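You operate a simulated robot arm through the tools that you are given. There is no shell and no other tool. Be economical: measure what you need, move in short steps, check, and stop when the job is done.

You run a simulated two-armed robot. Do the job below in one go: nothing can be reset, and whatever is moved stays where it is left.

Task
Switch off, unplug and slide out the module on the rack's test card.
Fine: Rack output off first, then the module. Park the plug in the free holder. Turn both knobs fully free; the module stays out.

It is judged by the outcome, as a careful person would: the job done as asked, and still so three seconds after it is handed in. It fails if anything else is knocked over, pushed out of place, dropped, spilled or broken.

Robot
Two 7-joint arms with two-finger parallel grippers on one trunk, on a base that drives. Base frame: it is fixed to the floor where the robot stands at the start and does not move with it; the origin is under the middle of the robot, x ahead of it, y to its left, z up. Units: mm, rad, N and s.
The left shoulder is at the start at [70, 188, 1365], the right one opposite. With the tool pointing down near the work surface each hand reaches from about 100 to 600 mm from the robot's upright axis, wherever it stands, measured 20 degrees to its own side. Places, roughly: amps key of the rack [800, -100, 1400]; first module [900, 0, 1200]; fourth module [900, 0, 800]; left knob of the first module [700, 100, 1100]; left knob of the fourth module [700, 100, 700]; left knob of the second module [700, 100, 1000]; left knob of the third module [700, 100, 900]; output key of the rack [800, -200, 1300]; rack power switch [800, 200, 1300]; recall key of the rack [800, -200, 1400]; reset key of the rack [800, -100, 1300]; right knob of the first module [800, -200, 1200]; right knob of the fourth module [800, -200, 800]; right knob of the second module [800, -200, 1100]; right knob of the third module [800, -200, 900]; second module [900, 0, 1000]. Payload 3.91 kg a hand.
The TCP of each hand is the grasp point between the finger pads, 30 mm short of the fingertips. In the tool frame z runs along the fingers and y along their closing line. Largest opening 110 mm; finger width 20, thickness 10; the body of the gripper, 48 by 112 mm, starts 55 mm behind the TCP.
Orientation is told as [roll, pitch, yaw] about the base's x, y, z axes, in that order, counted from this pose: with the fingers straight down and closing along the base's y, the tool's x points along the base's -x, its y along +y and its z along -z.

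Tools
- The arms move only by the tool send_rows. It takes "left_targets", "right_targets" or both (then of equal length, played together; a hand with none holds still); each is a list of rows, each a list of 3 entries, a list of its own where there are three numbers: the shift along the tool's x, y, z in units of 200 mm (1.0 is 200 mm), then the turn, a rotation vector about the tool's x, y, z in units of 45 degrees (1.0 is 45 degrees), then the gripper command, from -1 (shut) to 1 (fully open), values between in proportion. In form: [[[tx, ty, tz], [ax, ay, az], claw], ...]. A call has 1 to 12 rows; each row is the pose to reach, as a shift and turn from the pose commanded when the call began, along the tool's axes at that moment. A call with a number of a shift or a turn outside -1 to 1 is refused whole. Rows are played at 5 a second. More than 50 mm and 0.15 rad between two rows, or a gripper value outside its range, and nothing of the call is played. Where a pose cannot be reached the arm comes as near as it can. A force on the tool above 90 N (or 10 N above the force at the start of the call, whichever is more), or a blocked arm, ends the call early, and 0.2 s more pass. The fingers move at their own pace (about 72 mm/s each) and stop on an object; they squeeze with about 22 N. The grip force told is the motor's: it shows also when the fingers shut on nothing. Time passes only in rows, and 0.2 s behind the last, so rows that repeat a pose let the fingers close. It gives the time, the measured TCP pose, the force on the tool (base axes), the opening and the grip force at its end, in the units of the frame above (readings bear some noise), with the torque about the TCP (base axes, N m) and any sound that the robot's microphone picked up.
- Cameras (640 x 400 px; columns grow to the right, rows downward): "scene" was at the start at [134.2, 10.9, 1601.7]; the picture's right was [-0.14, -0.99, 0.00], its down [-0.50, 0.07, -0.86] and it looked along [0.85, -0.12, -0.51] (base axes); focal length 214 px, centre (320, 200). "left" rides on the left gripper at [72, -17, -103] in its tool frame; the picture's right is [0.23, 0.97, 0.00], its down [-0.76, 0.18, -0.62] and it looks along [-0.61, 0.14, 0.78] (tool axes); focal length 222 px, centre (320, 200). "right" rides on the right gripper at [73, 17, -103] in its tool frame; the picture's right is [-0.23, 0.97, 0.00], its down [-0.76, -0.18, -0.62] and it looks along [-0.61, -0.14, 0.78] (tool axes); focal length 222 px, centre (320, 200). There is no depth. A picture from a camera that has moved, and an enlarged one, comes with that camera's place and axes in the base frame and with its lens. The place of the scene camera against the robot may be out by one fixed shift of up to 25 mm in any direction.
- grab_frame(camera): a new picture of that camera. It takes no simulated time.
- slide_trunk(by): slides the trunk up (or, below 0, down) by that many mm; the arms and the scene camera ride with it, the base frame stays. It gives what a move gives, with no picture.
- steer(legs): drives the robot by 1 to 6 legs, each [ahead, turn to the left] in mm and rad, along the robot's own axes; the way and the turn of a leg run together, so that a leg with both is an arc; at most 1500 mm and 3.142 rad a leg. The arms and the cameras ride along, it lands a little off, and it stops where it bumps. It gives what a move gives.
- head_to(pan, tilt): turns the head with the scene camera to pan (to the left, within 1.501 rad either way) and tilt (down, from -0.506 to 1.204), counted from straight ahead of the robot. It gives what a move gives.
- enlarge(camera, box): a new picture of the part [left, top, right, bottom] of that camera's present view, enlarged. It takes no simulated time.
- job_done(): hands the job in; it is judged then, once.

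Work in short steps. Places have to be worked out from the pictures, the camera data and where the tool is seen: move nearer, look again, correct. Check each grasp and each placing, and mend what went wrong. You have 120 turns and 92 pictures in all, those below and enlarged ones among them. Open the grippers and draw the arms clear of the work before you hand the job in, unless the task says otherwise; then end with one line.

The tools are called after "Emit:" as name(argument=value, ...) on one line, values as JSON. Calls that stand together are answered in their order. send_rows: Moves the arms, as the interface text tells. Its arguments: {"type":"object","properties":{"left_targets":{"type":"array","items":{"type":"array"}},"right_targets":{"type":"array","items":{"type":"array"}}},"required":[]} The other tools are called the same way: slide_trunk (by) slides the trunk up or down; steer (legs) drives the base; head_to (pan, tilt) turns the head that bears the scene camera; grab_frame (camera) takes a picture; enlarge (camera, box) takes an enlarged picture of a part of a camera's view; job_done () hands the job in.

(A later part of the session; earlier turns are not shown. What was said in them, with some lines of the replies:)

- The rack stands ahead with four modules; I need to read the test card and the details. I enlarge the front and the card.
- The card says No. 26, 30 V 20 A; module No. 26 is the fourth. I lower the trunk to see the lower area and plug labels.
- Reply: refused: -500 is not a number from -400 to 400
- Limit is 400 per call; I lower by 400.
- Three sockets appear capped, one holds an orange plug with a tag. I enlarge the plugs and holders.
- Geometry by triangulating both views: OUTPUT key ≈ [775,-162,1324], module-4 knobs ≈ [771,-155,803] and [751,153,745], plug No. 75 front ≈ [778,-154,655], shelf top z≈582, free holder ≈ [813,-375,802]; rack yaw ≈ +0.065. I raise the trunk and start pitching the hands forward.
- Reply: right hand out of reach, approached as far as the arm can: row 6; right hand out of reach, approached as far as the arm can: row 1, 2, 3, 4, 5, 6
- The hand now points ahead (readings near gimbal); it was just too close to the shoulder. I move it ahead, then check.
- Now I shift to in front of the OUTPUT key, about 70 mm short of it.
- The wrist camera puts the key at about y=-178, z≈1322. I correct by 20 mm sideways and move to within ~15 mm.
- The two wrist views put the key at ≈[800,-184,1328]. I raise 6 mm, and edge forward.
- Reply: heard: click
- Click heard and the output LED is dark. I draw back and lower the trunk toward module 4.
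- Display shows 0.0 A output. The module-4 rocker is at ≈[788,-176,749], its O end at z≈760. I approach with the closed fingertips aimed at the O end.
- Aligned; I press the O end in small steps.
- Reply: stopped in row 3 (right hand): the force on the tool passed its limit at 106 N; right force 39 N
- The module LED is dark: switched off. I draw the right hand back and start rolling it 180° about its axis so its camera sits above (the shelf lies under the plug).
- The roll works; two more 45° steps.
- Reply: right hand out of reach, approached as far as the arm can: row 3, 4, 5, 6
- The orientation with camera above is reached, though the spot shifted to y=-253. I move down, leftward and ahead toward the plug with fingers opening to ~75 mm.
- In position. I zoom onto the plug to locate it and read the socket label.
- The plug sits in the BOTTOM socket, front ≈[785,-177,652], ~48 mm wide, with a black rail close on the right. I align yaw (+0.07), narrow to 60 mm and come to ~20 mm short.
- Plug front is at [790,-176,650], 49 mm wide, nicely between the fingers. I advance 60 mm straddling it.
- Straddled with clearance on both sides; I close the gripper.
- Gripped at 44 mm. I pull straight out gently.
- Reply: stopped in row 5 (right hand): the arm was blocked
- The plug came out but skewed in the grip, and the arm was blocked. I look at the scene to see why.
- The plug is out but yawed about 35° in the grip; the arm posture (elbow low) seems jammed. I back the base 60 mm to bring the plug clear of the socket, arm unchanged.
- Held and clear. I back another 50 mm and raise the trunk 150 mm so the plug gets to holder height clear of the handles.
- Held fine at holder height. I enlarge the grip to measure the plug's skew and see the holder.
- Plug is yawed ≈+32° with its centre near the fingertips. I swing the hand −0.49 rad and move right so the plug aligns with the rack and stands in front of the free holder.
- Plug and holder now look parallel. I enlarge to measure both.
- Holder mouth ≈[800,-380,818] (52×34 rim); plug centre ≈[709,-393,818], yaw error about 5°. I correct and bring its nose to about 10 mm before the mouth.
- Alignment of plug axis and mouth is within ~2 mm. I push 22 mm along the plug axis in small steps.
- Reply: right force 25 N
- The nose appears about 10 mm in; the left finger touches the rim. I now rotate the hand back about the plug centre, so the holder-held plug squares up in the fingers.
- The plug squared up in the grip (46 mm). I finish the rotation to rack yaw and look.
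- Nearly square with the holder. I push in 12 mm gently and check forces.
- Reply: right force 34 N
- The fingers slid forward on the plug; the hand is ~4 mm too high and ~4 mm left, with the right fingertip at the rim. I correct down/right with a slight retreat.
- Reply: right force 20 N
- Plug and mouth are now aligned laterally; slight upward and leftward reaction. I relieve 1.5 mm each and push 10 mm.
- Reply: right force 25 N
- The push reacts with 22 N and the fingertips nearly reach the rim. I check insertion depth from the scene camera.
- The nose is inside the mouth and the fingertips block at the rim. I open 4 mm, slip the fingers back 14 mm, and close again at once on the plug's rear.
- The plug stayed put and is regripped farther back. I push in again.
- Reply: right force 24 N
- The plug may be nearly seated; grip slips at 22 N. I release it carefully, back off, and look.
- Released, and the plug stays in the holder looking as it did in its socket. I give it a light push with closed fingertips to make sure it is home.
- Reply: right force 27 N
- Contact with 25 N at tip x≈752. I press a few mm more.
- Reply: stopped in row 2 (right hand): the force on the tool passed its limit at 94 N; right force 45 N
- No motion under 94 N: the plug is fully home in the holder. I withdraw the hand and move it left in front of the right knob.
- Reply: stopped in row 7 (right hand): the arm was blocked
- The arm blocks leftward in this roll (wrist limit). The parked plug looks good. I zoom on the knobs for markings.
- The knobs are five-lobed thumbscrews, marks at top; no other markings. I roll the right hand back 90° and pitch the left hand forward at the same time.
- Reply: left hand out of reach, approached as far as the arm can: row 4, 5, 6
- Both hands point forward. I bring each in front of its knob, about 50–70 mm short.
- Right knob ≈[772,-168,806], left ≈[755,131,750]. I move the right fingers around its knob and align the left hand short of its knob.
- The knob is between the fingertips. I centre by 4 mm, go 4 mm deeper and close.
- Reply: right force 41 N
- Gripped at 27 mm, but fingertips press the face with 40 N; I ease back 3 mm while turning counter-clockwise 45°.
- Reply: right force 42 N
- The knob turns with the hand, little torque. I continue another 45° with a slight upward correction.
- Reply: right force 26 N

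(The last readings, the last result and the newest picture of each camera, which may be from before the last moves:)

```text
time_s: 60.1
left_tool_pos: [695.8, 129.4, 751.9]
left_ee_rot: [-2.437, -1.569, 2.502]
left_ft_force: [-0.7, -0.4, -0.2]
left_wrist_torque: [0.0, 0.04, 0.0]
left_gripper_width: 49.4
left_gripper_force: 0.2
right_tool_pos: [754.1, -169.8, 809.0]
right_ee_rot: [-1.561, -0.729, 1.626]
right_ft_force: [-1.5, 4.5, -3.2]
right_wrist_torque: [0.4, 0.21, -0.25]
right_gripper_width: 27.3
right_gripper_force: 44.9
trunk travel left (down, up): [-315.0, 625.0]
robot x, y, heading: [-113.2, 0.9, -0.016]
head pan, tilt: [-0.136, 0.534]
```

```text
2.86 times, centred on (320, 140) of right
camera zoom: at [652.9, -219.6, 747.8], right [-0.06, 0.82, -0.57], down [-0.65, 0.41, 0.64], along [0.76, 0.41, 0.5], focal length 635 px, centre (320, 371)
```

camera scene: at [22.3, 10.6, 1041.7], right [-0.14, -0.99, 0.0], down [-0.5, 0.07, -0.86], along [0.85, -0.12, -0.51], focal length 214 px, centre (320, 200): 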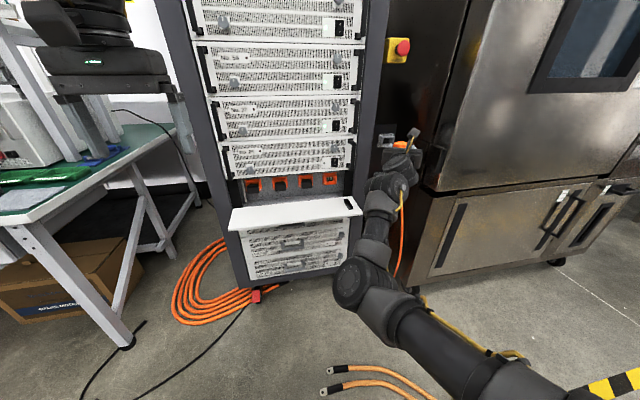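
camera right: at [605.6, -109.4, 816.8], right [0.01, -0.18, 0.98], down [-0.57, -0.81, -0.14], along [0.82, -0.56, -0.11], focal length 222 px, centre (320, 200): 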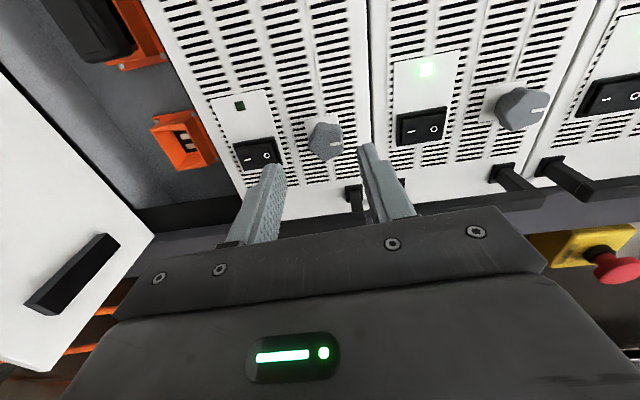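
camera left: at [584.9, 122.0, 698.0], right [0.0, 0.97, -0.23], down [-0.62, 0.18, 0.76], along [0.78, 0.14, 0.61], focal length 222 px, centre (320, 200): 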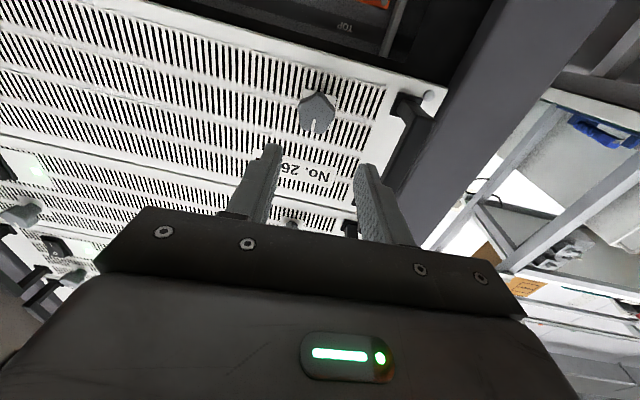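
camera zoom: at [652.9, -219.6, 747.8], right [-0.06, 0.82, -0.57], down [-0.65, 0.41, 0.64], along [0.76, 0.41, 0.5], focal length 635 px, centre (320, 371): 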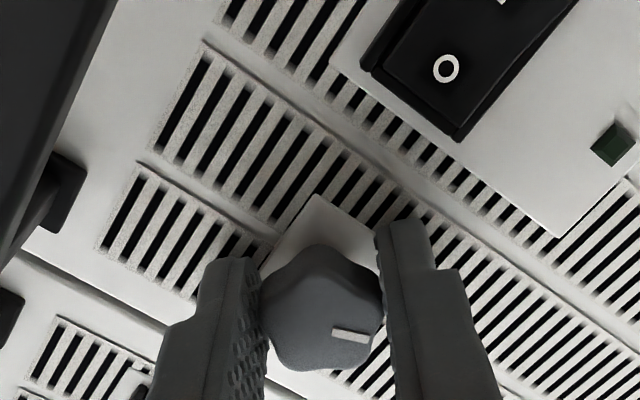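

135° turned, no stop yet. I continue.

Emit:
send_rows(right_targets=[[[0, 0, 0], [0, 0, -0.17], -1], [[0, 0, 0], [0, 0, -0.34], -1], [[0, 0, 0], [0, 0, -0.51], -1], [[0, 0, 0], [0, 0, -0.68], -1], [[0, 0, 0], [0, 0, -0.84], -1], [[0, 0, 0], [0, 0, -1], -1]])

Emit:
send_rows(right_targets=[[[0, 0, 0], [0, 0, -0.17], -1], [[0, 0, 0], [0, 0, -0.34], -1], [[0, 0, 0], [0, 0, -0.51], -1], [[0, 0, 0], [0, 0, -0.68], -1], [[0, 0, 0], [0, 0, -0.84], -1], [[0, 0, 0], [0, 0, -1], -1]])

Emit:
enlarge(camera="right", box=[220, 70, 420, 210])

```text
time_s: 61.5
left_tool_pos: [696.5, 129.9, 751.9]
left_ee_rot: [-2.465, -1.569, 2.527]
left_ft_force: [0.1, -0.1, -0.6]
left_wrist_torque: [-0.01, -0.01, 0.01]
left_gripper_width: 49.2
left_gripper_force: 0.0
right_tool_pos: [754.7, -170.3, 810.6]
right_ee_rot: [-1.568, 0.053, 1.633]
right_ft_force: [-3.3, 3.8, -6.1]
right_wrist_torque: [0.52, 0.04, 0.12]
right_gripper_width: 27.2
right_gripper_force: 44.8
trunk travel left (down, up): [-315.0, 625.0]
robot x, y, heading: [-110.4, 4.0, -0.007]
head pan, tilt: [-0.136, 0.534]
```

```text
time_s: 62.9
left_tool_pos: [695.9, 130.1, 752.0]
left_ee_rot: [-2.521, -1.569, 2.585]
left_ft_force: [0.0, -0.2, -0.6]
left_wrist_torque: [0.02, 0.02, 0.03]
left_gripper_width: 49.5
left_gripper_force: 0.0
right_tool_pos: [754.8, -170.4, 810.2]
right_ee_rot: [-1.569, 0.839, 1.635]
right_ft_force: [9.6, 1.2, 3.4]
right_wrist_torque: [0.59, -0.33, -0.25]
right_gripper_width: 27.2
right_gripper_force: 45.3
trunk travel left (down, up): [-315.0, 625.0]
robot x, y, heading: [-113.3, 4.6, -0.005]
head pan, tilt: [-0.136, 0.534]
```

```text
2.86 times, centred on (320, 140) of right
camera zoom: at [654.8, -238.0, 853.3], right [0.04, -0.57, -0.82], down [-0.66, 0.6, -0.45], along [0.75, 0.56, -0.36], focal length 635 px, centre (320, 371)
```

zoom: 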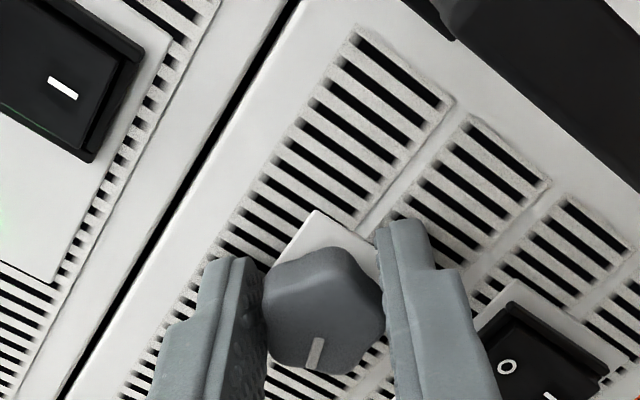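

The mark slipped relative to the fingers in the last step, so a stop may be reached. I release, back off 50 mm and look.

Emit:
send_rows(right_targets=[[[0, 0, 0], [0, 0, 0], -0.1], [[0, 0, 0], [0, 0, 0], -0.1], [[0, 0, -0.15], [0, 0, 0], -0.1], [[0, 0, -0.35], [0, 0, 0], -0.1]])

Emit:
enlarge(camera="right", box=[240, 70, 400, 170])

Emit:
enlarge(camera="scene", box=[310, 130, 370, 180])

```text
time_s: 63.9
left_tool_pos: [694.5, 129.2, 751.4]
left_ee_rot: [-2.805, -1.57, 2.868]
left_ft_force: [0.0, 0.0, -0.7]
left_wrist_torque: [0.02, -0.03, -0.01]
left_gripper_width: 49.5
left_gripper_force: 0.1
right_tool_pos: [685.0, -175.5, 812.6]
right_ee_rot: [-1.566, 0.838, 1.636]
right_ft_force: [-0.4, -0.4, 0.4]
right_wrist_torque: [0.02, -0.04, 0.02]
right_gripper_width: 49.7
right_gripper_force: 0.2
trunk travel left (down, up): [-315.0, 625.0]
robot x, y, heading: [-111.7, 4.5, -0.008]
head pan, tilt: [-0.136, 0.534]
```

```text
4.00 times, centred on (320, 120) of right
camera zoom: at [583.9, -242.4, 854.7], right [0.03, -0.57, -0.82], down [-0.66, 0.6, -0.45], along [0.75, 0.56, -0.36], focal length 888 px, centre (320, 520)
```

zoom: 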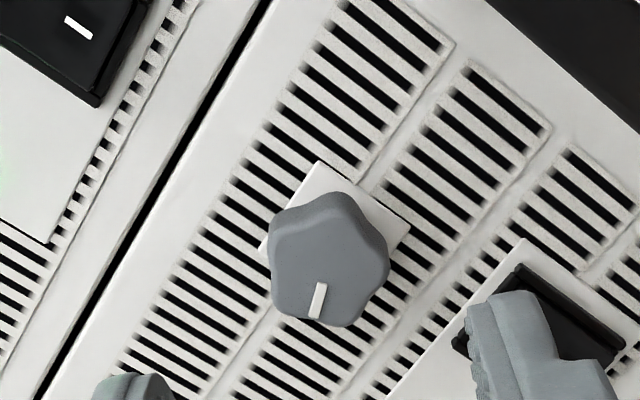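

```text
8.00 times, centred on (340, 155) of scene
camera zoom: at [20.6, 10.5, 1041.8], right [-0.14, -0.99, 0.0], down [-0.5, 0.07, -0.86], along [0.85, -0.12, -0.51], focal length 1716 px, centre (160, 560)
```

zoom: 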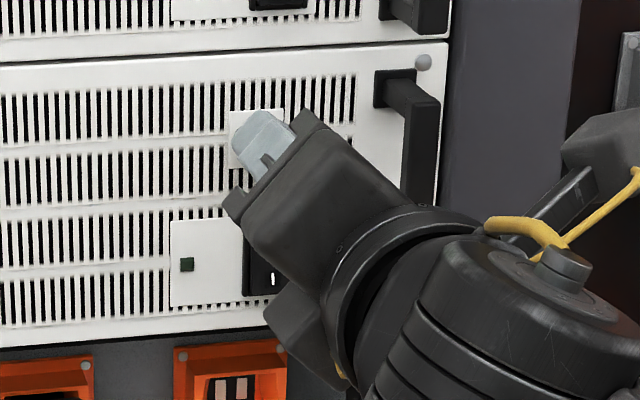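

The knob mark went from 12 o'clock to about 110° counter-clockwise and then the fingers slipped at ~0.5 N m: it is at its stop. Now the left hand: pre-roll +45° in front of the left knob.

Emit:
send_rows(left_targets=[[[0, 0, 0], [0, 0, 0.17], -0.1], [[0, 0, 0], [0, 0, 0.34], -0.1], [[0, 0, 0], [0, 0, 0.51], -0.1], [[0, 0, 0], [0, 0, 0.68], -0.1], [[0, 0, 0], [0, 0, 0.84], -0.1], [[0, 0, 0], [0, 0, 1], -0.1]])

Emit:
enlarge(camera="left", box=[220, 70, 420, 210])

```text
time_s: 65.3
left_tool_pos: [696.8, 128.6, 751.6]
left_ee_rot: [1.576, -0.785, -1.509]
left_ft_force: [0.1, 0.8, 0.6]
left_wrist_torque: [0.01, -0.02, 0.01]
left_gripper_width: 49.7
left_gripper_force: 0.0
right_tool_pos: [684.3, -176.2, 811.5]
right_ee_rot: [-1.567, 0.837, 1.638]
right_ft_force: [0.7, 1.0, -0.5]
right_wrist_torque: [0.03, -0.01, 0.01]
right_gripper_width: 49.7
right_gripper_force: 0.1
trunk travel left (down, up): [-315.0, 625.0]
robot x, y, heading: [-111.3, 2.5, -0.01]
head pan, tilt: [-0.136, 0.534]
```

```text
2.86 times, centred on (320, 140) of left
camera zoom: at [592.7, 161.3, 687.4], right [-0.06, 0.85, 0.53], down [-0.6, -0.45, 0.66], along [0.8, -0.28, 0.53], focal length 635 px, centre (320, 371)
```

zoom: 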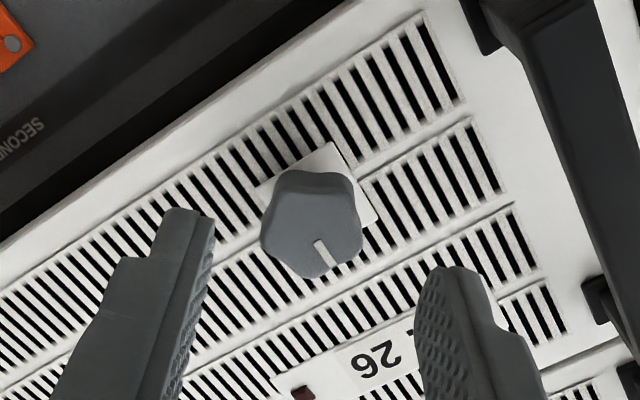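

Left knob ≈[750,130,748]. I move the fingers around it (stopping just short of the face) and close.

Emit:
send_rows(left_targets=[[[0.003, -0.017, 0.06], [0, 0, 0], -0.1], [[0.003, -0.017, 0.12], [0, 0, 0], -0.1], [[0.003, -0.017, 0.17], [0, 0, 0], -0.1]])

Emit:
enlarge(camera="left", box=[220, 70, 420, 210])

```text
time_s: 66.1
left_tool_pos: [731.3, 129.3, 748.4]
left_ee_rot: [1.575, -0.786, -1.509]
left_ft_force: [-0.2, -0.5, 0.8]
left_wrist_torque: [0.01, 0.01, -0.02]
left_gripper_width: 49.4
left_gripper_force: 0.0
right_tool_pos: [683.7, -173.5, 812.0]
right_ee_rot: [-1.566, 0.836, 1.636]
right_ft_force: [-0.1, -0.1, 0.6]
right_wrist_torque: [0.0, 0.01, -0.01]
right_gripper_width: 49.7
right_gripper_force: 0.1
trunk travel left (down, up): [-315.0, 625.0]
robot x, y, heading: [-109.0, 3.1, -0.01]
head pan, tilt: [-0.136, 0.534]
```

```text
2.86 times, centred on (320, 140) of left
camera zoom: at [626.9, 161.1, 684.6], right [-0.06, 0.85, 0.53], down [-0.6, -0.45, 0.66], along [0.8, -0.28, 0.53], focal length 635 px, centre (320, 371)
```

zoom: 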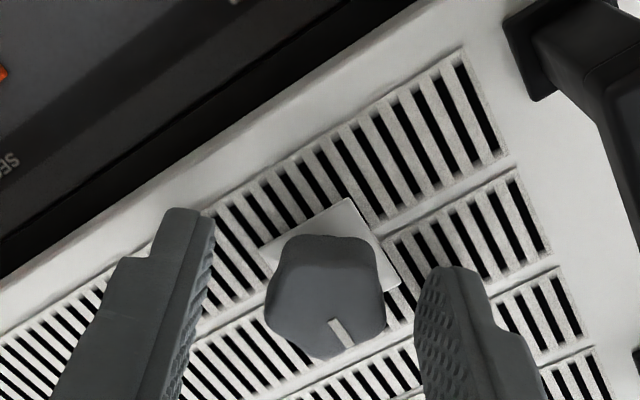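

The knob is centred between the tips. I close and turn counter-clockwise 45°.

Emit:
send_rows(left_targets=[[[0, 0, 0.015], [0, 0, 0], -0.1], [[0, 0, 0.015], [0, 0, 0], -1], [[0, 0, 0.015], [0, 0, 0], -1], [[0, 0, 0.015], [0, 0, 0], -1], [[0, 0, 0.012], [0, 0, -0.17], -1], [[0, 0, 0.01], [0, 0, -0.34], -1], [[0, 0, 0.01], [0, 0, -0.51], -1], [[0, 0, 0.01], [0, 0, -0.68], -1], [[0, 0, 0.01], [0, 0, -0.84], -1], [[0, 0, 0.01], [0, 0, -1], -1]])

Emit:
send_rows(left_targets=[[[0, 0, 0], [0, 0, -0.17], -1], [[0, 0, 0], [0, 0, -0.34], -1], [[0, 0, 0], [0, 0, -0.51], -1], [[0, 0, 0], [0, 0, -0.68], -1], [[0, 0, 0], [0, 0, -0.84], -1], [[0, 0, 0], [0, 0, -1], -1]])

Emit:
enlarge(camera="left", box=[220, 70, 420, 210])

```text
time_s: 68.3
left_tool_pos: [733.4, 130.1, 749.3]
left_ee_rot: [-2.346, -1.565, 2.41]
left_ft_force: [30.8, 4.4, 12.7]
left_wrist_torque: [0.02, -0.52, 0.1]
left_gripper_width: 27.4
left_gripper_force: 44.6
right_tool_pos: [685.0, -174.8, 811.1]
right_ee_rot: [-1.564, 0.839, 1.638]
right_ft_force: [0.1, 0.8, -0.3]
right_wrist_torque: [-0.02, -0.03, 0.0]
right_gripper_width: 49.6
right_gripper_force: 0.1
trunk travel left (down, up): [-315.0, 625.0]
robot x, y, heading: [-108.1, -1.5, -0.01]
head pan, tilt: [-0.136, 0.534]
```

```text
time_s: 69.7
left_tool_pos: [732.3, 129.0, 749.4]
left_ee_rot: [-1.575, -0.781, 1.638]
left_ft_force: [-5.2, 5.9, 7.2]
left_wrist_torque: [0.08, -0.81, 0.84]
left_gripper_width: 27.5
left_gripper_force: 44.6
right_tool_pos: [682.5, -173.8, 813.8]
right_ee_rot: [-1.569, 0.839, 1.634]
right_ft_force: [-0.3, -0.3, -0.3]
right_wrist_torque: [-0.04, -0.04, 0.0]
right_gripper_width: 49.8
right_gripper_force: 0.0
trunk travel left (down, up): [-315.0, 625.0]
robot x, y, heading: [-116.1, 2.2, -0.014]
head pan, tilt: [-0.136, 0.534]
```

```text
2.86 times, centred on (320, 140) of left
camera zoom: at [633.2, 59.3, 709.1], right [-0.03, 0.52, -0.85], down [-0.67, 0.62, 0.41], along [0.75, 0.58, 0.33], focal length 635 px, centre (320, 371)
```

zoom: 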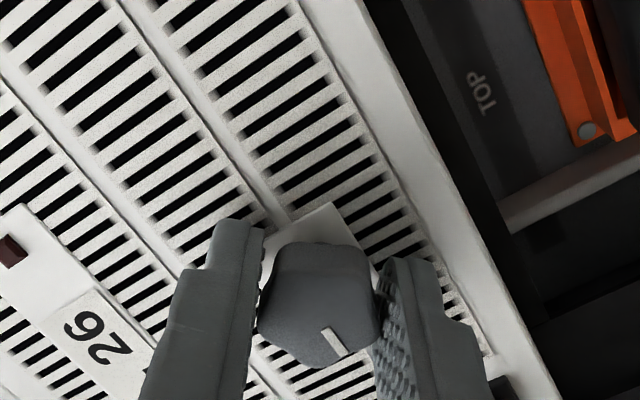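

90° turned with the knob following. I turn another 60° to its stop, then release and look.

Emit:
send_rows(left_targets=[[[0, 0, 0], [0, 0, -0.17], -1], [[0, 0, 0], [0, 0, -0.34], -1], [[0, 0, 0], [0, 0, -0.51], -1], [[0, 0, 0], [0, 0, -0.68], -1], [[0, 0, 0], [0, 0, -0.84], -1], [[0, 0, 0], [0, 0, -1], -1]])

Emit:
send_rows(left_targets=[[[0, 0, 0], [0, 0, -0.17], -1], [[0, 0, 0], [0, 0, -0.34], -1], [[0, 0, 0], [0, 0, -0.34], -0.1], [[0, 0, 0], [0, 0, -0.34], -0.1], [[0, 0, -0.15], [0, 0, -0.34], -0.1], [[0, 0, -0.35], [0, 0, -0.34], -0.1]])

Emit:
enlarge(camera="left", box=[240, 70, 400, 170])

```text
time_s: 71.1
left_tool_pos: [733.9, 135.0, 750.3]
left_ee_rot: [-1.576, -0.023, 1.643]
left_ft_force: [-19.0, -32.8, -7.6]
left_wrist_torque: [0.13, 0.32, -0.84]
left_gripper_width: 27.6
left_gripper_force: 44.8
right_tool_pos: [683.1, -176.7, 812.2]
right_ee_rot: [-1.569, 0.836, 1.637]
right_ft_force: [-0.9, 0.0, -0.7]
right_wrist_torque: [0.01, 0.01, -0.03]
right_gripper_width: 49.8
right_gripper_force: 0.0
trunk travel left (down, up): [-315.0, 625.0]
robot x, y, heading: [-113.4, -0.1, -0.015]
head pan, tilt: [-0.136, 0.534]
```

```text
time_s: 72.7
left_tool_pos: [669.8, 162.8, 762.4]
left_ee_rot: [-1.606, 0.231, 1.681]
left_ft_force: [-0.2, 0.4, 0.6]
left_wrist_torque: [-0.01, -0.01, 0.0]
left_gripper_width: 49.5
left_gripper_force: 0.0
right_tool_pos: [684.8, -175.0, 811.9]
right_ee_rot: [-1.566, 0.837, 1.637]
right_ft_force: [-0.2, 0.0, 0.1]
right_wrist_torque: [0.01, 0.0, -0.01]
right_gripper_width: 49.5
right_gripper_force: 0.0
trunk travel left (down, up): [-315.0, 625.0]
robot x, y, heading: [-111.4, 2.9, -0.009]
head pan, tilt: [-0.136, 0.534]
stopped in row 6 (left hand): the arm was blocked; the commanded pose is now the measured one
```

```text
4.00 times, centred on (320, 120) of left
camera zoom: at [575.2, 85.1, 790.7], right [0.08, -0.44, -0.9], down [-0.69, 0.62, -0.37], along [0.72, 0.65, -0.25], focal length 888 px, centre (320, 520)
```

zoom: 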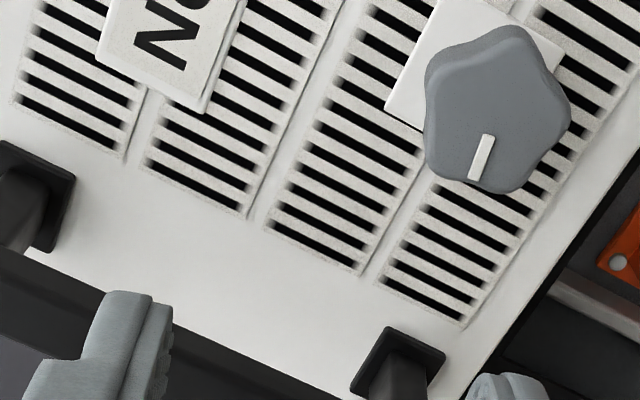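

Both knobs stand at ~105–110° with fingers slipping at the stop: free. I roll both hands back toward closing-horizontally for the handles, while backing off a bit.

Emit:
send_rows(right_targets=[[[0, 0, -0.1], [0, 0, 0.17], -0.1], [[0, 0, -0.2], [0, 0, 0.34], -0.1], [[0, 0, -0.3], [0, 0, 0.51], -0.1], [[0, 0, -0.3], [0, 0, 0.68], -0.1], [[0, 0, -0.3], [0, 0, 0.84], -0.1], [[0, 0, -0.3], [0, 0, 1], -0.1]], left_targets=[[[0, 0, -0.1], [0, 0, 0.17], -0.1], [[0, 0, -0.2], [0, 0, 0.34], -0.1], [[0, 0, -0.2], [0, 0, 0.51], -0.1], [[0, 0, -0.2], [0, 0, 0.68], -0.1], [[0, 0, -0.2], [0, 0, 0.84], -0.1], [[0, 0, -0.2], [0, 0, 1], -0.1]])

Emit:
send_rows(right_targets=[[[0, 0, 0], [0, 0, 0.17], -0.1], [[0, 0, 0], [0, 0, 0.34], -0.1], [[0, 0, 0], [0, 0, 0.51], -0.1], [[0, 0, 0], [0, 0, 0.68], -0.1], [[0, 0, 0], [0, 0, 0.84], -0.1], [[0, 0, 0], [0, 0, 1], -0.1]], left_targets=[[[0, 0, 0], [0, 0, 0.17], -0.1], [[0, 0, 0], [0, 0, 0.34], -0.1], [[0, 0, 0], [0, 0, 0.51], -0.1], [[0, 0, 0], [0, 0, 0.68], -0.1], [[0, 0, 0], [0, 0, 0.84], -0.1], [[0, 0, 0], [0, 0, 1], -0.1]])

Emit:
send_rows(right_targets=[[[0, 0, 0], [0, 0, 0.17], -0.1], [[0, 0, 0], [0, 0, 0.34], -0.1], [[0, 0, 0], [0, 0, 0.51], -0.1], [[0, 0, 0], [0, 0, 0.68], -0.1], [[0, 0, 0], [0, 0, 0.84], -0.1], [[0, 0, 0], [0, 0, 1], -0.1]])

Emit:
enlarge(camera="scene", box=[200, 100, 400, 225])

```text
time_s: 74.1
left_tool_pos: [630.2, 153.1, 758.9]
left_ee_rot: [-1.605, -0.552, 1.7]
left_ft_force: [0.3, 0.1, -1.6]
left_wrist_torque: [0.01, 0.01, 0.0]
left_gripper_width: 49.5
left_gripper_force: 0.0
right_tool_pos: [624.2, -178.2, 812.6]
right_ee_rot: [-1.567, 0.049, 1.632]
right_ft_force: [-0.2, -0.7, 0.2]
right_wrist_torque: [-0.01, 0.0, -0.03]
right_gripper_width: 49.3
right_gripper_force: 0.1
trunk travel left (down, up): [-315.0, 625.0]
robot x, y, heading: [-111.0, 2.5, -0.011]
head pan, tilt: [-0.136, 0.534]
```

```text
time_s: 75.5
left_tool_pos: [629.5, 155.9, 759.0]
left_ee_rot: [-1.705, -1.336, 1.816]
left_ft_force: [0.6, 0.6, -0.3]
left_wrist_torque: [0.02, -0.01, -0.03]
left_gripper_width: 49.7
left_gripper_force: 0.1
right_tool_pos: [624.6, -178.1, 812.3]
right_ee_rot: [-1.565, -0.736, 1.631]
right_ft_force: [-0.3, -0.1, 1.6]
right_wrist_torque: [-0.02, 0.03, -0.01]
right_gripper_width: 49.5
right_gripper_force: 0.0
trunk travel left (down, up): [-315.0, 625.0]
robot x, y, heading: [-114.2, 2.9, -0.004]
head pan, tilt: [-0.136, 0.534]
```

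```text
time_s: 76.9
left_tool_pos: [630.0, 156.0, 759.6]
left_ee_rot: [-1.704, -1.335, 1.816]
left_ft_force: [-0.8, -0.2, -0.1]
left_wrist_torque: [-0.02, -0.01, 0.03]
left_gripper_width: 49.2
left_gripper_force: 0.0
right_tool_pos: [625.8, -181.1, 812.8]
right_ee_rot: [-1.515, -1.521, 1.577]
right_ft_force: [0.6, 0.7, 0.2]
right_wrist_torque: [0.01, 0.02, 0.0]
right_gripper_width: 49.4
right_gripper_force: 0.0
trunk travel left (down, up): [-315.0, 625.0]
robot x, y, heading: [-116.5, -2.8, -0.009]
head pan, tilt: [-0.136, 0.534]
```

```text
3.20 times, centred on (300, 162) of scene
camera zoom: at [20.9, 10.6, 1041.7], right [-0.14, -0.99, 0.0], down [-0.5, 0.07, -0.86], along [0.85, -0.12, -0.51], focal length 686 px, centre (384, 320)
```

zoom: 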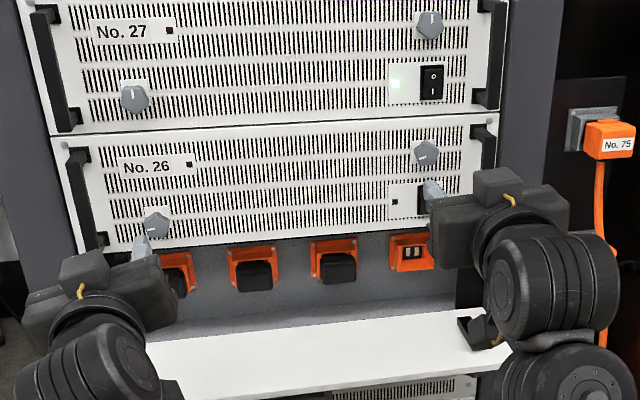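

Knobs, plug and module all look right in the scene view. I square both hands up and look at the handles with the wrist cameras.

Emit:
send_rows(right_targets=[[[0, 0, 0], [0, 0, 0.03], -0.1], [[0, 0, 0], [0, 0, 0.064], -0.1]], left_targets=[[[0, 0, 0], [0.03, 0.02, 0.15], -0.1], [[0, 0, 0], [0.064, 0.04, 0.3], -0.1]])

Emit:
grab_frame(camera="right")

Emit:
grab_frame(camera="left")

```text
time_s: 77.5
left_tool_pos: [629.6, 155.0, 758.8]
left_ee_rot: [2.493, -1.563, -2.433]
left_ft_force: [-0.1, 0.1, 0.3]
left_wrist_torque: [0.01, 0.03, -0.01]
left_gripper_width: 49.2
left_gripper_force: 0.2
right_tool_pos: [625.0, -179.1, 813.1]
right_ee_rot: [-0.335, -1.568, 0.4]
right_ft_force: [0.7, -0.7, 0.6]
right_wrist_torque: [0.02, -0.01, -0.01]
right_gripper_width: 49.8
right_gripper_force: 0.1
trunk travel left (down, up): [-315.0, 625.0]
robot x, y, heading: [-114.0, 4.7, -0.007]
head pan, tilt: [-0.136, 0.534]
```

```text
23 pictures are left
camera right: at [519.7, -168.0, 739.9], right [-0.06, 0.97, 0.23], down [-0.61, -0.22, 0.76], along [0.79, -0.09, 0.6], focal length 222 px, centre (320, 200)
```

right: 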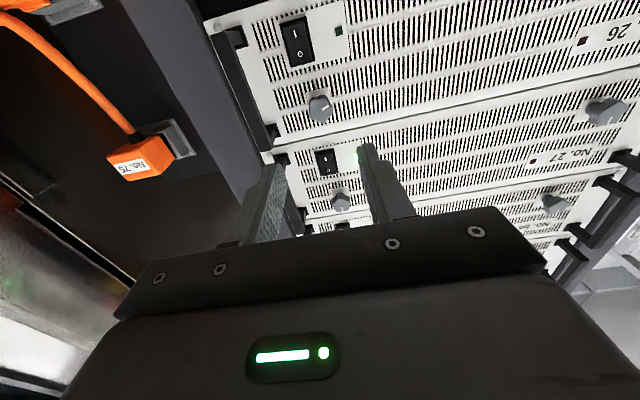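

```text
22 pictures are left
camera left: at [529.1, 133.2, 685.7], right [-0.06, 0.97, -0.22], down [-0.64, 0.14, 0.76], along [0.77, 0.19, 0.61], focal length 222 px, centre (320, 200)
```

left: 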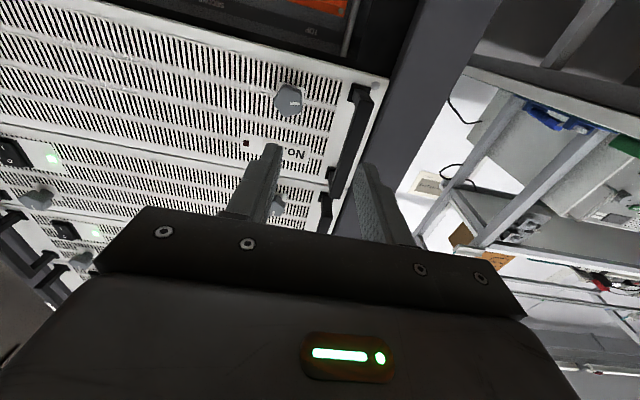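

Right handle bar ≈ y -234, left ≈ y +190, both around z 765. I approach both to ~15 mm short and look again.

Emit:
send_rows(right_targets=[[[0.06, -0.09, 0.08], [0, 0, 0], -0.1], [[0.12, -0.18, 0.16], [0, 0, 0], -0.1], [[0.19, -0.277, 0.258], [0, 0, 0], -0.1]], left_targets=[[[-0.005, 0.05, 0.06], [0, 0, 0], -0.1], [[-0.01, 0.11, 0.12], [0, 0, 0], -0.1], [[-0.015, 0.164, 0.17], [0, 0, 0], -0.1]])

Emit:
enlarge(camera="right", box=[200, 40, 440, 240])

Emit:
enlarge(camera="left", box=[200, 40, 440, 240])

```text
time_s: 78.3
left_tool_pos: [660.8, 190.1, 762.9]
left_ee_rot: [2.734, -1.565, -2.673]
left_ft_force: [0.0, 0.3, -0.8]
left_wrist_torque: [0.01, 0.01, 0.03]
left_gripper_width: 49.5
left_gripper_force: 0.0
right_tool_pos: [680.2, -230.2, 774.7]
right_ee_rot: [-0.542, -1.568, 0.608]
right_ft_force: [0.0, 0.3, 0.5]
right_wrist_torque: [-0.01, 0.0, 0.0]
right_gripper_width: 49.5
right_gripper_force: 0.3
trunk travel left (down, up): [-315.0, 625.0]
robot x, y, heading: [-112.6, 2.4, -0.011]
head pan, tilt: [-0.136, 0.534]
```

```text
2.00 times, centred on (320, 140) of right
camera zoom: at [574.9, -219.6, 701.3], right [-0.06, 0.97, 0.23], down [-0.61, -0.22, 0.76], along [0.79, -0.09, 0.6], focal length 444 px, centre (320, 320)
```

zoom: 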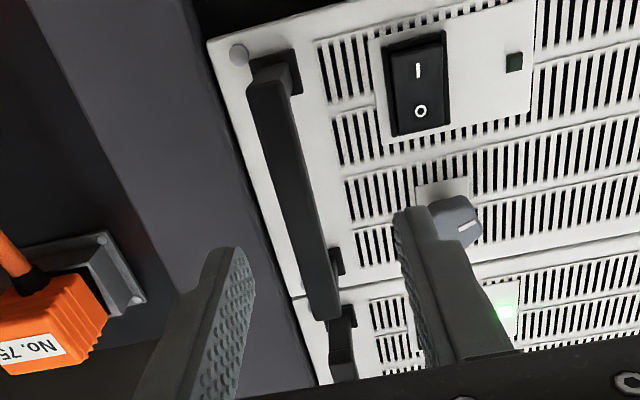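

```text
2.00 times, centred on (320, 140) of left
camera zoom: at [560.4, 168.2, 688.6], right [-0.06, 0.97, -0.23], down [-0.64, 0.14, 0.76], along [0.77, 0.19, 0.61], focal length 444 px, centre (320, 320)
```

zoom: 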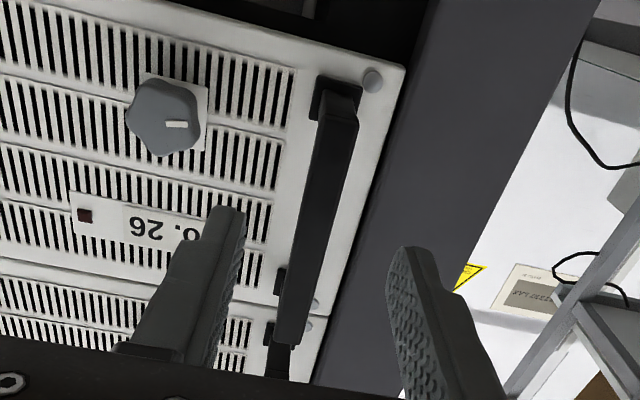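

Right bar ≈[733,-233,768], left bar ≈[706,193,760]. I move both hands onto the bars and close.

Emit:
send_rows(right_targets=[[[0.01, -0.028, 0.05], [0, 0, 0], -0.1], [[0.02, -0.028, 0.15], [0, 0, 0], -0.1], [[0.02, -0.028, 0.24], [0, 0, 0], -0.1], [[0.02, -0.028, 0.24], [0, 0, 0], -1], [[0.02, -0.028, 0.24], [0, 0, 0], -1], [[0.02, -0.028, 0.24], [0, 0, 0], -1]], left_targets=[[[0, 0, 0.05], [0, 0, 0], -0.1], [[0, 0, 0.12], [0, 0, 0], -0.1], [[0, 0, 0.2], [0, 0, 0], -0.1], [[0, 0, 0.2], [0, 0, 0], -1], [[0, 0, 0.2], [0, 0, 0], -1], [[0, 0, 0.2], [0, 0, 0], -1]])

Emit:
enlarge(camera="scene", box=[200, 100, 400, 225])

```text
time_s: 79.7
left_tool_pos: [701.3, 192.5, 763.2]
left_ee_rot: [2.915, -1.563, -2.853]
left_ft_force: [-11.3, 3.4, -0.7]
left_wrist_torque: [-0.81, -0.09, 0.41]
left_gripper_width: 13.1
left_gripper_force: 45.2
right_tool_pos: [729.2, -236.4, 770.4]
right_ee_rot: [0.093, -1.568, -0.036]
right_ft_force: [14.9, -16.6, 2.4]
right_wrist_torque: [-0.58, 0.07, -0.02]
right_gripper_width: 13.1
right_gripper_force: 45.1
trunk travel left (down, up): [-315.0, 625.0]
robot x, y, heading: [-113.9, 0.9, -0.014]
head pan, tilt: [-0.136, 0.534]
```

```text
3.20 times, centred on (300, 162) of scene
camera zoom: at [21.2, 9.3, 1041.7], right [-0.15, -0.99, 0.0], down [-0.5, 0.08, -0.86], along [0.85, -0.12, -0.51], focal length 686 px, centre (384, 320)
```

zoom: 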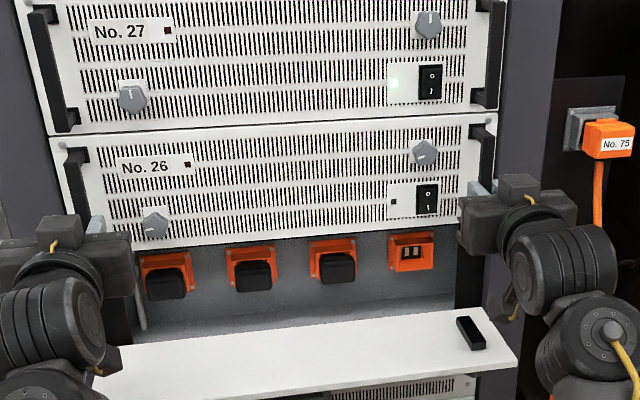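

Both bars gripped (13 mm). I pull both hands back together 40 mm as a test.

Emit:
send_rows(right_targets=[[[0, 0, -0.05], [0, 0, 0], -1], [[0, 0, -0.1], [0, 0, 0], -1], [[0, 0, -0.15], [0, 0, 0], -1], [[0, 0, -0.2], [0, 0, 0], -1]], left_targets=[[[0, 0, -0.05], [0, 0, 0], -1], [[0, 0, -0.1], [0, 0, 0], -1], [[0, 0, -0.15], [0, 0, 0], -1], [[0, 0, -0.2], [0, 0, 0], -1]])

Emit:
enlarge(camera="scene", box=[200, 100, 400, 225])

```text
time_s: 80.7
left_tool_pos: [661.5, 190.4, 764.3]
left_ee_rot: [2.594, -1.565, -2.535]
left_ft_force: [-39.1, 9.4, -2.1]
left_wrist_torque: [-0.61, -0.18, 0.57]
left_gripper_width: 13.2
left_gripper_force: 45.0
right_tool_pos: [687.7, -239.8, 770.5]
right_ee_rot: [0.542, -1.567, -0.482]
right_ft_force: [36.5, -27.6, 1.0]
right_wrist_torque: [-0.84, -0.67, -0.03]
right_gripper_width: 13.0
right_gripper_force: 45.0
trunk travel left (down, up): [-315.0, 625.0]
robot x, y, heading: [-111.7, 2.8, -0.01]
head pan, tilt: [-0.136, 0.534]
```

```text
3.20 times, centred on (300, 162) of scene
camera zoom: at [20.8, 8.8, 1041.6], right [-0.14, -0.99, 0.0], down [-0.5, 0.07, -0.86], along [0.85, -0.12, -0.51], focal length 686 px, centre (384, 320)
```

zoom: 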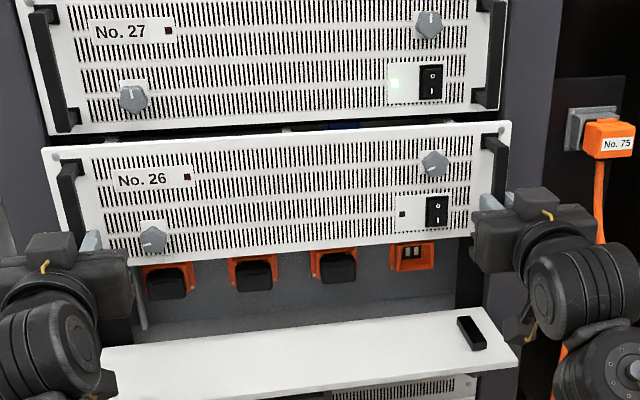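

The module slides out evenly. The hands counter-push slightly (left −39 N, right +36 N), so I rebalance and pull another 60 mm.

Emit:
send_rows(right_targets=[[[0, -0.008, -0.03], [0, 0, 0], -1], [[0, -0.013, -0.08], [0, 0, 0], -1], [[0, -0.016, -0.13], [0, 0, 0], -1], [[0, -0.019, -0.18], [0, 0, 0], -1], [[0, -0.022, -0.23], [0, 0, 0], -1], [[0, -0.025, -0.285], [0, 0, 0], -1]], left_targets=[[[0, 0.002, -0.06], [0, 0, 0], -1], [[0, 0, -0.11], [0, 0, 0], -1], [[0, -0.003, -0.16], [0, 0, 0], -1], [[0, -0.006, -0.21], [0, 0, 0], -1], [[0, -0.009, -0.26], [0, 0, 0], -1], [[0, -0.012, -0.315], [0, 0, 0], -1]])

```text
time_s: 82.1
left_tool_pos: [599.7, 186.5, 761.9]
left_ee_rot: [2.934, -1.566, -2.87]
left_ft_force: [17.0, 18.6, 3.0]
left_wrist_torque: [-0.21, 0.06, 0.68]
left_gripper_width: 13.2
left_gripper_force: 45.1
right_tool_pos: [630.9, -242.3, 771.1]
right_ee_rot: [-0.469, -1.565, 0.535]
right_ft_force: [-22.5, -8.7, -5.9]
right_wrist_torque: [0.74, -0.59, -0.37]
right_gripper_width: 13.2
right_gripper_force: 45.0
trunk travel left (down, up): [-315.0, 625.0]
robot x, y, heading: [-116.2, 2.4, -0.007]
head pan, tilt: [-0.136, 0.534]
```

Balanced better, 100 mm out. I pull 60 mm more and look.

Emit:
send_rows(right_targets=[[[0, 0.002, -0.055], [0, 0, 0], -1], [[0, 0.002, -0.105], [0, 0, 0], -1], [[0, 0.002, -0.155], [0, 0, 0], -1], [[0, 0.002, -0.205], [0, 0, 0], -1], [[0, 0.002, -0.255], [0, 0, 0], -1], [[0, 0.002, -0.305], [0, 0, 0], -1]], left_targets=[[[0, 0.002, -0.045], [0, 0, 0], -1], [[0, 0.002, -0.095], [0, 0, 0], -1], [[0, 0.002, -0.145], [0, 0, 0], -1], [[0, 0.002, -0.195], [0, 0, 0], -1], [[0, 0.002, -0.245], [0, 0, 0], -1], [[0, 0.002, -0.295], [0, 0, 0], -1]])

Emit:
grab_frame(camera="scene")

```text
time_s: 83.5
left_tool_pos: [544.6, 182.8, 760.4]
left_ee_rot: [2.719, -1.566, -2.661]
left_ft_force: [18.8, -9.8, 17.7]
left_wrist_torque: [-0.55, -0.52, -3.38]
left_gripper_width: 13.0
left_gripper_force: 44.8
right_tool_pos: [575.1, -245.8, 770.2]
right_ee_rot: [-0.798, -1.563, 0.863]
right_ft_force: [39.6, 9.6, 8.9]
right_wrist_torque: [0.81, -0.27, -0.11]
right_gripper_width: 13.5
right_gripper_force: 45.7
trunk travel left (down, up): [-315.0, 625.0]
robot x, y, heading: [-107.8, -1.5, -0.011]
head pan, tilt: [-0.136, 0.534]
```

```text
17 pictures are left
camera scene: at [26.8, 13.0, 1041.7], right [-0.14, -0.99, 0.0], down [-0.51, 0.07, -0.86], along [0.85, -0.13, -0.51], focal length 214 px, centre (320, 200)
```

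scene: 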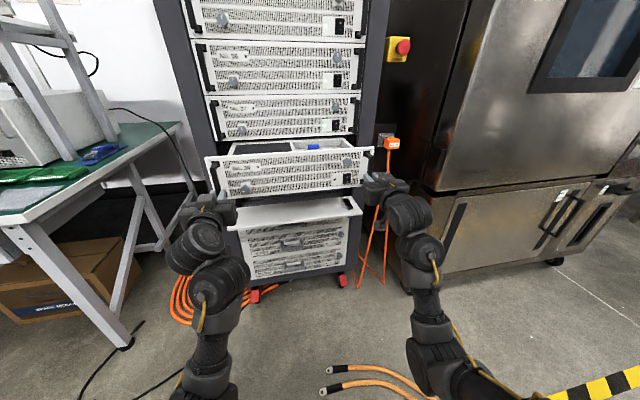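

About 155 mm out, resistance is rising (sum ≈58 N) – possibly the end stop. I zoom in and pull only a little more.

Emit:
send_rows(right_targets=[[[0, 0, -0.02], [0, 0, 0], -1], [[0, 0, -0.035], [0, 0, 0], -1]], left_targets=[[[0, 0, -0.02], [0, 0, 0], -1], [[0, 0, -0.035], [0, 0, 0], -1]])

Emit:
enlarge(camera="scene", box=[190, 100, 410, 240])

```text
time_s: 84.1
left_tool_pos: [534.9, 179.9, 755.5]
left_ee_rot: [0.379, -1.564, -0.328]
left_ft_force: [-0.3, -0.5, -0.2]
left_wrist_torque: [0.05, -0.08, 0.05]
left_gripper_width: 0.1
left_gripper_force: 37.5
right_tool_pos: [565.9, -246.0, 766.1]
right_ee_rot: [-0.359, -1.564, 0.421]
right_ft_force: [40.5, 8.9, 7.4]
right_wrist_torque: [0.64, -0.17, 0.19]
right_gripper_width: 13.4
right_gripper_force: 45.1
trunk travel left (down, up): [-315.0, 625.0]
robot x, y, heading: [-115.3, 2.3, -0.006]
head pan, tilt: [-0.136, 0.534]
```

```text
2.86 times, centred on (300, 170) of scene
camera zoom: at [24.6, 12.5, 1040.8], right [-0.14, -0.99, 0.0], down [-0.51, 0.07, -0.86], along [0.85, -0.13, -0.51], focal length 613 px, centre (377, 286)
```

zoom: 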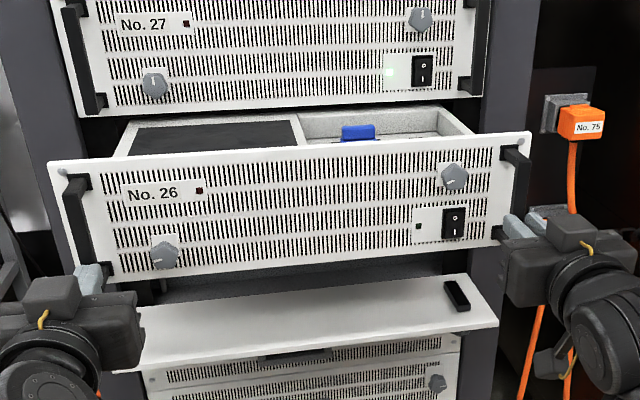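

The left fingers slipped off the bar at the resistance. I reopen, regrip the left handle and check whether it's really the end stop.

Emit:
send_rows(left_targets=[[[0, 0, -0.1], [0, 0, 0], -0.3], [[0, 0.01, -0.1], [0, 0, 0], -0.1], [[-0.02, 0.02, 0], [0, 0, 0], -0.1], [[-0.02, 0.02, 0.1], [0, 0, 0], -0.1], [[-0.02, 0.02, 0.15], [0, 0, 0], -0.1]])

Emit:
enlarge(camera="left", box=[200, 40, 440, 240])

```text
time_s: 85.3
left_tool_pos: [565.2, 187.2, 763.8]
left_ee_rot: [2.575, -1.569, -2.516]
left_ft_force: [-0.8, 0.3, 0.8]
left_wrist_torque: [-0.02, -0.02, 0.02]
left_gripper_width: 49.6
left_gripper_force: 0.1
right_tool_pos: [564.8, -247.8, 767.1]
right_ee_rot: [-0.355, -1.56, 0.418]
right_ft_force: [12.3, 14.2, -13.0]
right_wrist_torque: [0.35, -0.46, 0.35]
right_gripper_width: 13.6
right_gripper_force: 45.1
trunk travel left (down, up): [-315.0, 625.0]
robot x, y, heading: [-110.6, 1.3, -0.007]
head pan, tilt: [-0.136, 0.534]
```

```text
2.00 times, centred on (320, 140) of left
camera zoom: at [464.3, 164.2, 689.8], right [-0.06, 0.97, -0.23], down [-0.63, 0.14, 0.76], along [0.77, 0.19, 0.61], focal length 444 px, centre (320, 320)
```

zoom: 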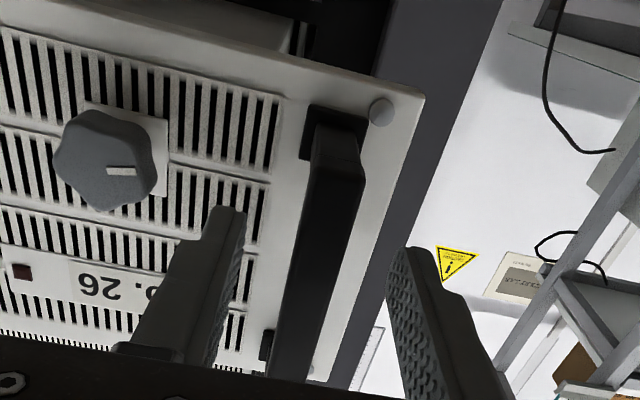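

The bar is between the left fingers. I close and pull both 10 mm gently to test the stop.

Emit:
send_rows(left_targets=[[[0, 0, 0.05], [0, 0, 0], -0.1], [[0, 0, 0.05], [0, 0, 0], -1], [[0, 0, 0.05], [0, 0, 0], -1], [[0, 0, 0.05], [0, 0, 0], -1]])

Emit:
send_rows(left_targets=[[[0, 0, -0.02], [0, 0, 0], -1], [[0, 0, -0.04], [0, 0, 0], -1]], right_targets=[[[0, 0, -0.01], [0, 0, 0], -1], [[0, 0, -0.02], [0, 0, 0], -1]])

```text
time_s: 86.3
left_tool_pos: [574.0, 185.2, 763.7]
left_ee_rot: [2.196, -1.568, -2.14]
left_ft_force: [1.3, -21.5, -1.7]
left_wrist_torque: [-1.0, -0.05, 0.51]
left_gripper_width: 13.2
left_gripper_force: 45.7
right_tool_pos: [564.0, -247.2, 765.9]
right_ee_rot: [-0.305, -1.563, 0.371]
right_ft_force: [1.3, 25.3, -18.4]
right_wrist_torque: [0.66, 1.51, 0.75]
right_gripper_width: 13.2
right_gripper_force: 45.2
trunk travel left (down, up): [-315.0, 625.0]
robot x, y, heading: [-113.4, 1.8, -0.011]
head pan, tilt: [-0.136, 0.534]
```

```text
time_s: 86.9
left_tool_pos: [573.1, 183.6, 763.1]
left_ee_rot: [1.599, -1.564, -1.535]
left_ft_force: [80.9, -16.3, 21.2]
left_wrist_torque: [-1.49, 0.21, 0.7]
left_gripper_width: 13.1
left_gripper_force: 45.2
right_tool_pos: [564.8, -255.8, 768.9]
right_ee_rot: [0.851, -1.563, -0.796]
right_ft_force: [0.3, 0.1, -0.4]
right_wrist_torque: [0.03, -0.01, -0.01]
right_gripper_width: 0.0
right_gripper_force: 37.4
trunk travel left (down, up): [-315.0, 625.0]
robot x, y, heading: [-110.5, -0.3, -0.017]
head pan, tilt: [-0.136, 0.534]
```

The module doesn't budge under 80 N at ≈150 mm out: end stop. I release the left hand gently and retreat both.

Emit:
send_rows(left_targets=[[[0, 0.005, 0.035], [0, 0, 0], -1], [[0, 0.01, 0.035], [0, 0, 0], -0.3], [[0, 0.01, 0.035], [0, 0, 0], -0.1], [[0, 0.01, -0.1], [0, 0, 0], -0.1], [[0, 0.01, -0.3], [0, 0, 0], -0.1], [[0, 0.01, -0.5], [0, 0, 0], -0.1]], right_targets=[[[0, 0, -0.05], [0, 0, 0], -1], [[0, 0, -0.1], [0, 0, 0], -1], [[0, 0, -0.2], [0, 0, 0], -1], [[0, 0, -0.3], [0, 0, 0], -0.1], [[0, 0, -0.4], [0, 0, 0], -0.1], [[0, 0, -0.5], [0, 0, 0], -0.1]])

Emit:
grab_frame(camera="scene")

Emit:
enlarge(camera="scene", box=[190, 100, 410, 240])

```text
time_s: 88.4
left_tool_pos: [468.3, 230.2, 777.3]
left_ee_rot: [1.991, -1.448, -1.851]
left_ft_force: [-0.8, 0.2, -0.2]
left_wrist_torque: [0.01, 0.02, -0.02]
left_gripper_width: 49.6
left_gripper_force: 0.2
right_tool_pos: [459.2, -255.7, 770.3]
right_ee_rot: [-0.512, -1.567, 0.576]
right_ft_force: [-0.4, 0.8, -0.1]
right_wrist_torque: [0.0, 0.02, -0.01]
right_gripper_width: 49.5
right_gripper_force: 0.0
trunk travel left (down, up): [-315.0, 625.0]
robot x, y, heading: [-114.3, -2.3, -0.007]
head pan, tilt: [-0.136, 0.534]
stopped in row 6 (left hand): the arm was blocked; the commanded pose is now the measured one
```

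```text
14 pictures are left
camera scene: at [21.1, 11.3, 1041.7], right [-0.14, -0.99, 0.0], down [-0.5, 0.07, -0.86], along [0.85, -0.12, -0.51], focal length 214 px, centre (320, 200)
```

scene: 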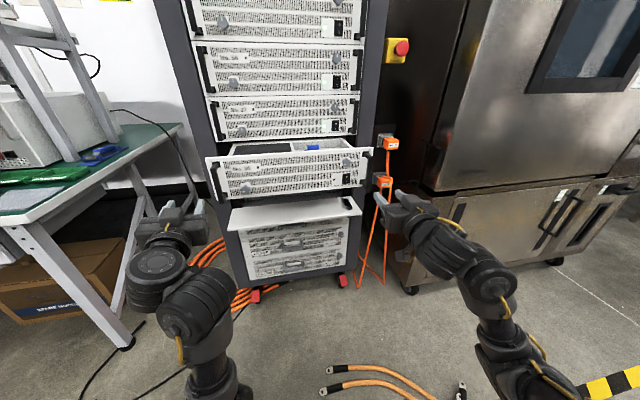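

```text
2.86 times, centred on (300, 170) of scene
camera zoom: at [21.1, 11.3, 1041.7], right [-0.14, -0.99, 0.0], down [-0.5, 0.07, -0.86], along [0.85, -0.12, -0.51], focal length 613 px, centre (377, 286)
```

zoom: 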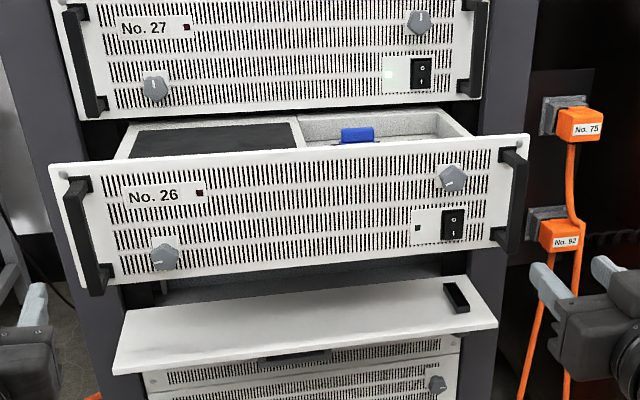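

The module is out square, knobs turned, plug parked in the upper holder, other modules untouched. I open the grippers and back off 100 mm, then do a last check.

Emit:
send_rows(left_targets=[[[0, 0, 0], [0, 0, 0], 1], [[0, 0, 0], [0, 0, 0], 1], [[0, 0, 0], [0, 0, 0], 1]], right_targets=[[[0, 0, 0], [0, 0, 0], 1], [[0, 0, 0], [0, 0, 0], 1], [[0, 0, 0], [0, 0, 0], 1]])

Emit:
steer(legs=[[-100, 0]])

Emit:
enlarge(camera="scene", box=[190, 0, 430, 240])

```text
time_s: 89.2
left_tool_pos: [469.4, 229.8, 777.9]
left_ee_rot: [1.983, -1.45, -1.843]
left_ft_force: [-0.1, 0.4, 0.2]
left_wrist_torque: [0.03, -0.01, 0.01]
left_gripper_width: 109.9
left_gripper_force: 0.1
right_tool_pos: [457.6, -255.4, 769.4]
right_ee_rot: [-0.492, -1.568, 0.557]
right_ft_force: [-0.7, 0.8, -0.6]
right_wrist_torque: [0.0, 0.0, 0.02]
right_gripper_width: 110.0
right_gripper_force: 0.0
trunk travel left (down, up): [-315.0, 625.0]
robot x, y, heading: [-113.7, -0.7, -0.006]
head pan, tilt: [-0.136, 0.534]
```

```text
time_s: 90.4
left_tool_pos: [368.0, 227.6, 776.9]
left_ee_rot: [1.979, -1.449, -1.841]
left_ft_force: [0.3, 0.0, -0.5]
left_wrist_torque: [-0.03, 0.0, -0.01]
left_gripper_width: 110.0
left_gripper_force: 0.0
right_tool_pos: [355.6, -257.0, 771.9]
right_ee_rot: [-0.591, -1.567, 0.651]
right_ft_force: [-0.5, -0.3, 1.2]
right_wrist_torque: [-0.01, 0.01, 0.01]
right_gripper_width: 109.8
right_gripper_force: 0.1
trunk travel left (down, up): [-315.0, 625.0]
robot x, y, heading: [-215.2, 2.2, -0.006]
head pan, tilt: [-0.136, 0.534]
```

```text
1.67 times, centred on (310, 120) of scene
camera zoom: at [-80.9, 11.4, 1041.9], right [-0.15, -0.99, 0.0], down [-0.5, 0.08, -0.86], along [0.85, -0.13, -0.51], focal length 358 px, centre (337, 333)
```

zoom: 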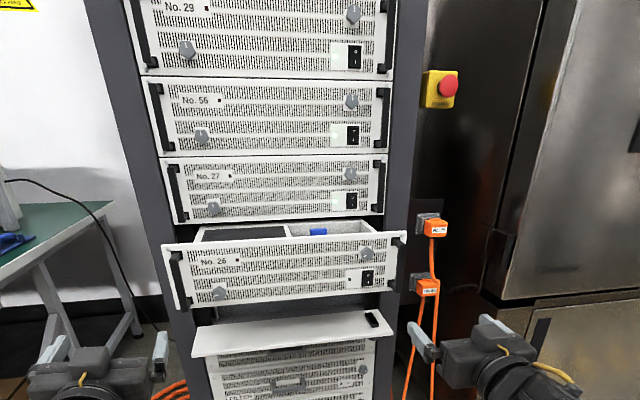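

Everything is in its final state and the hands are clear. I hand the job in.

Emit:
job_done()

```text
The job is handed in.
```

The rack output is off, and after it module No. 26. Its plug (No. 75) is parked in the free holder, both knobs are turned to their stops, and the module is out about 150 mm, where it would not move further under an 80 N pull.
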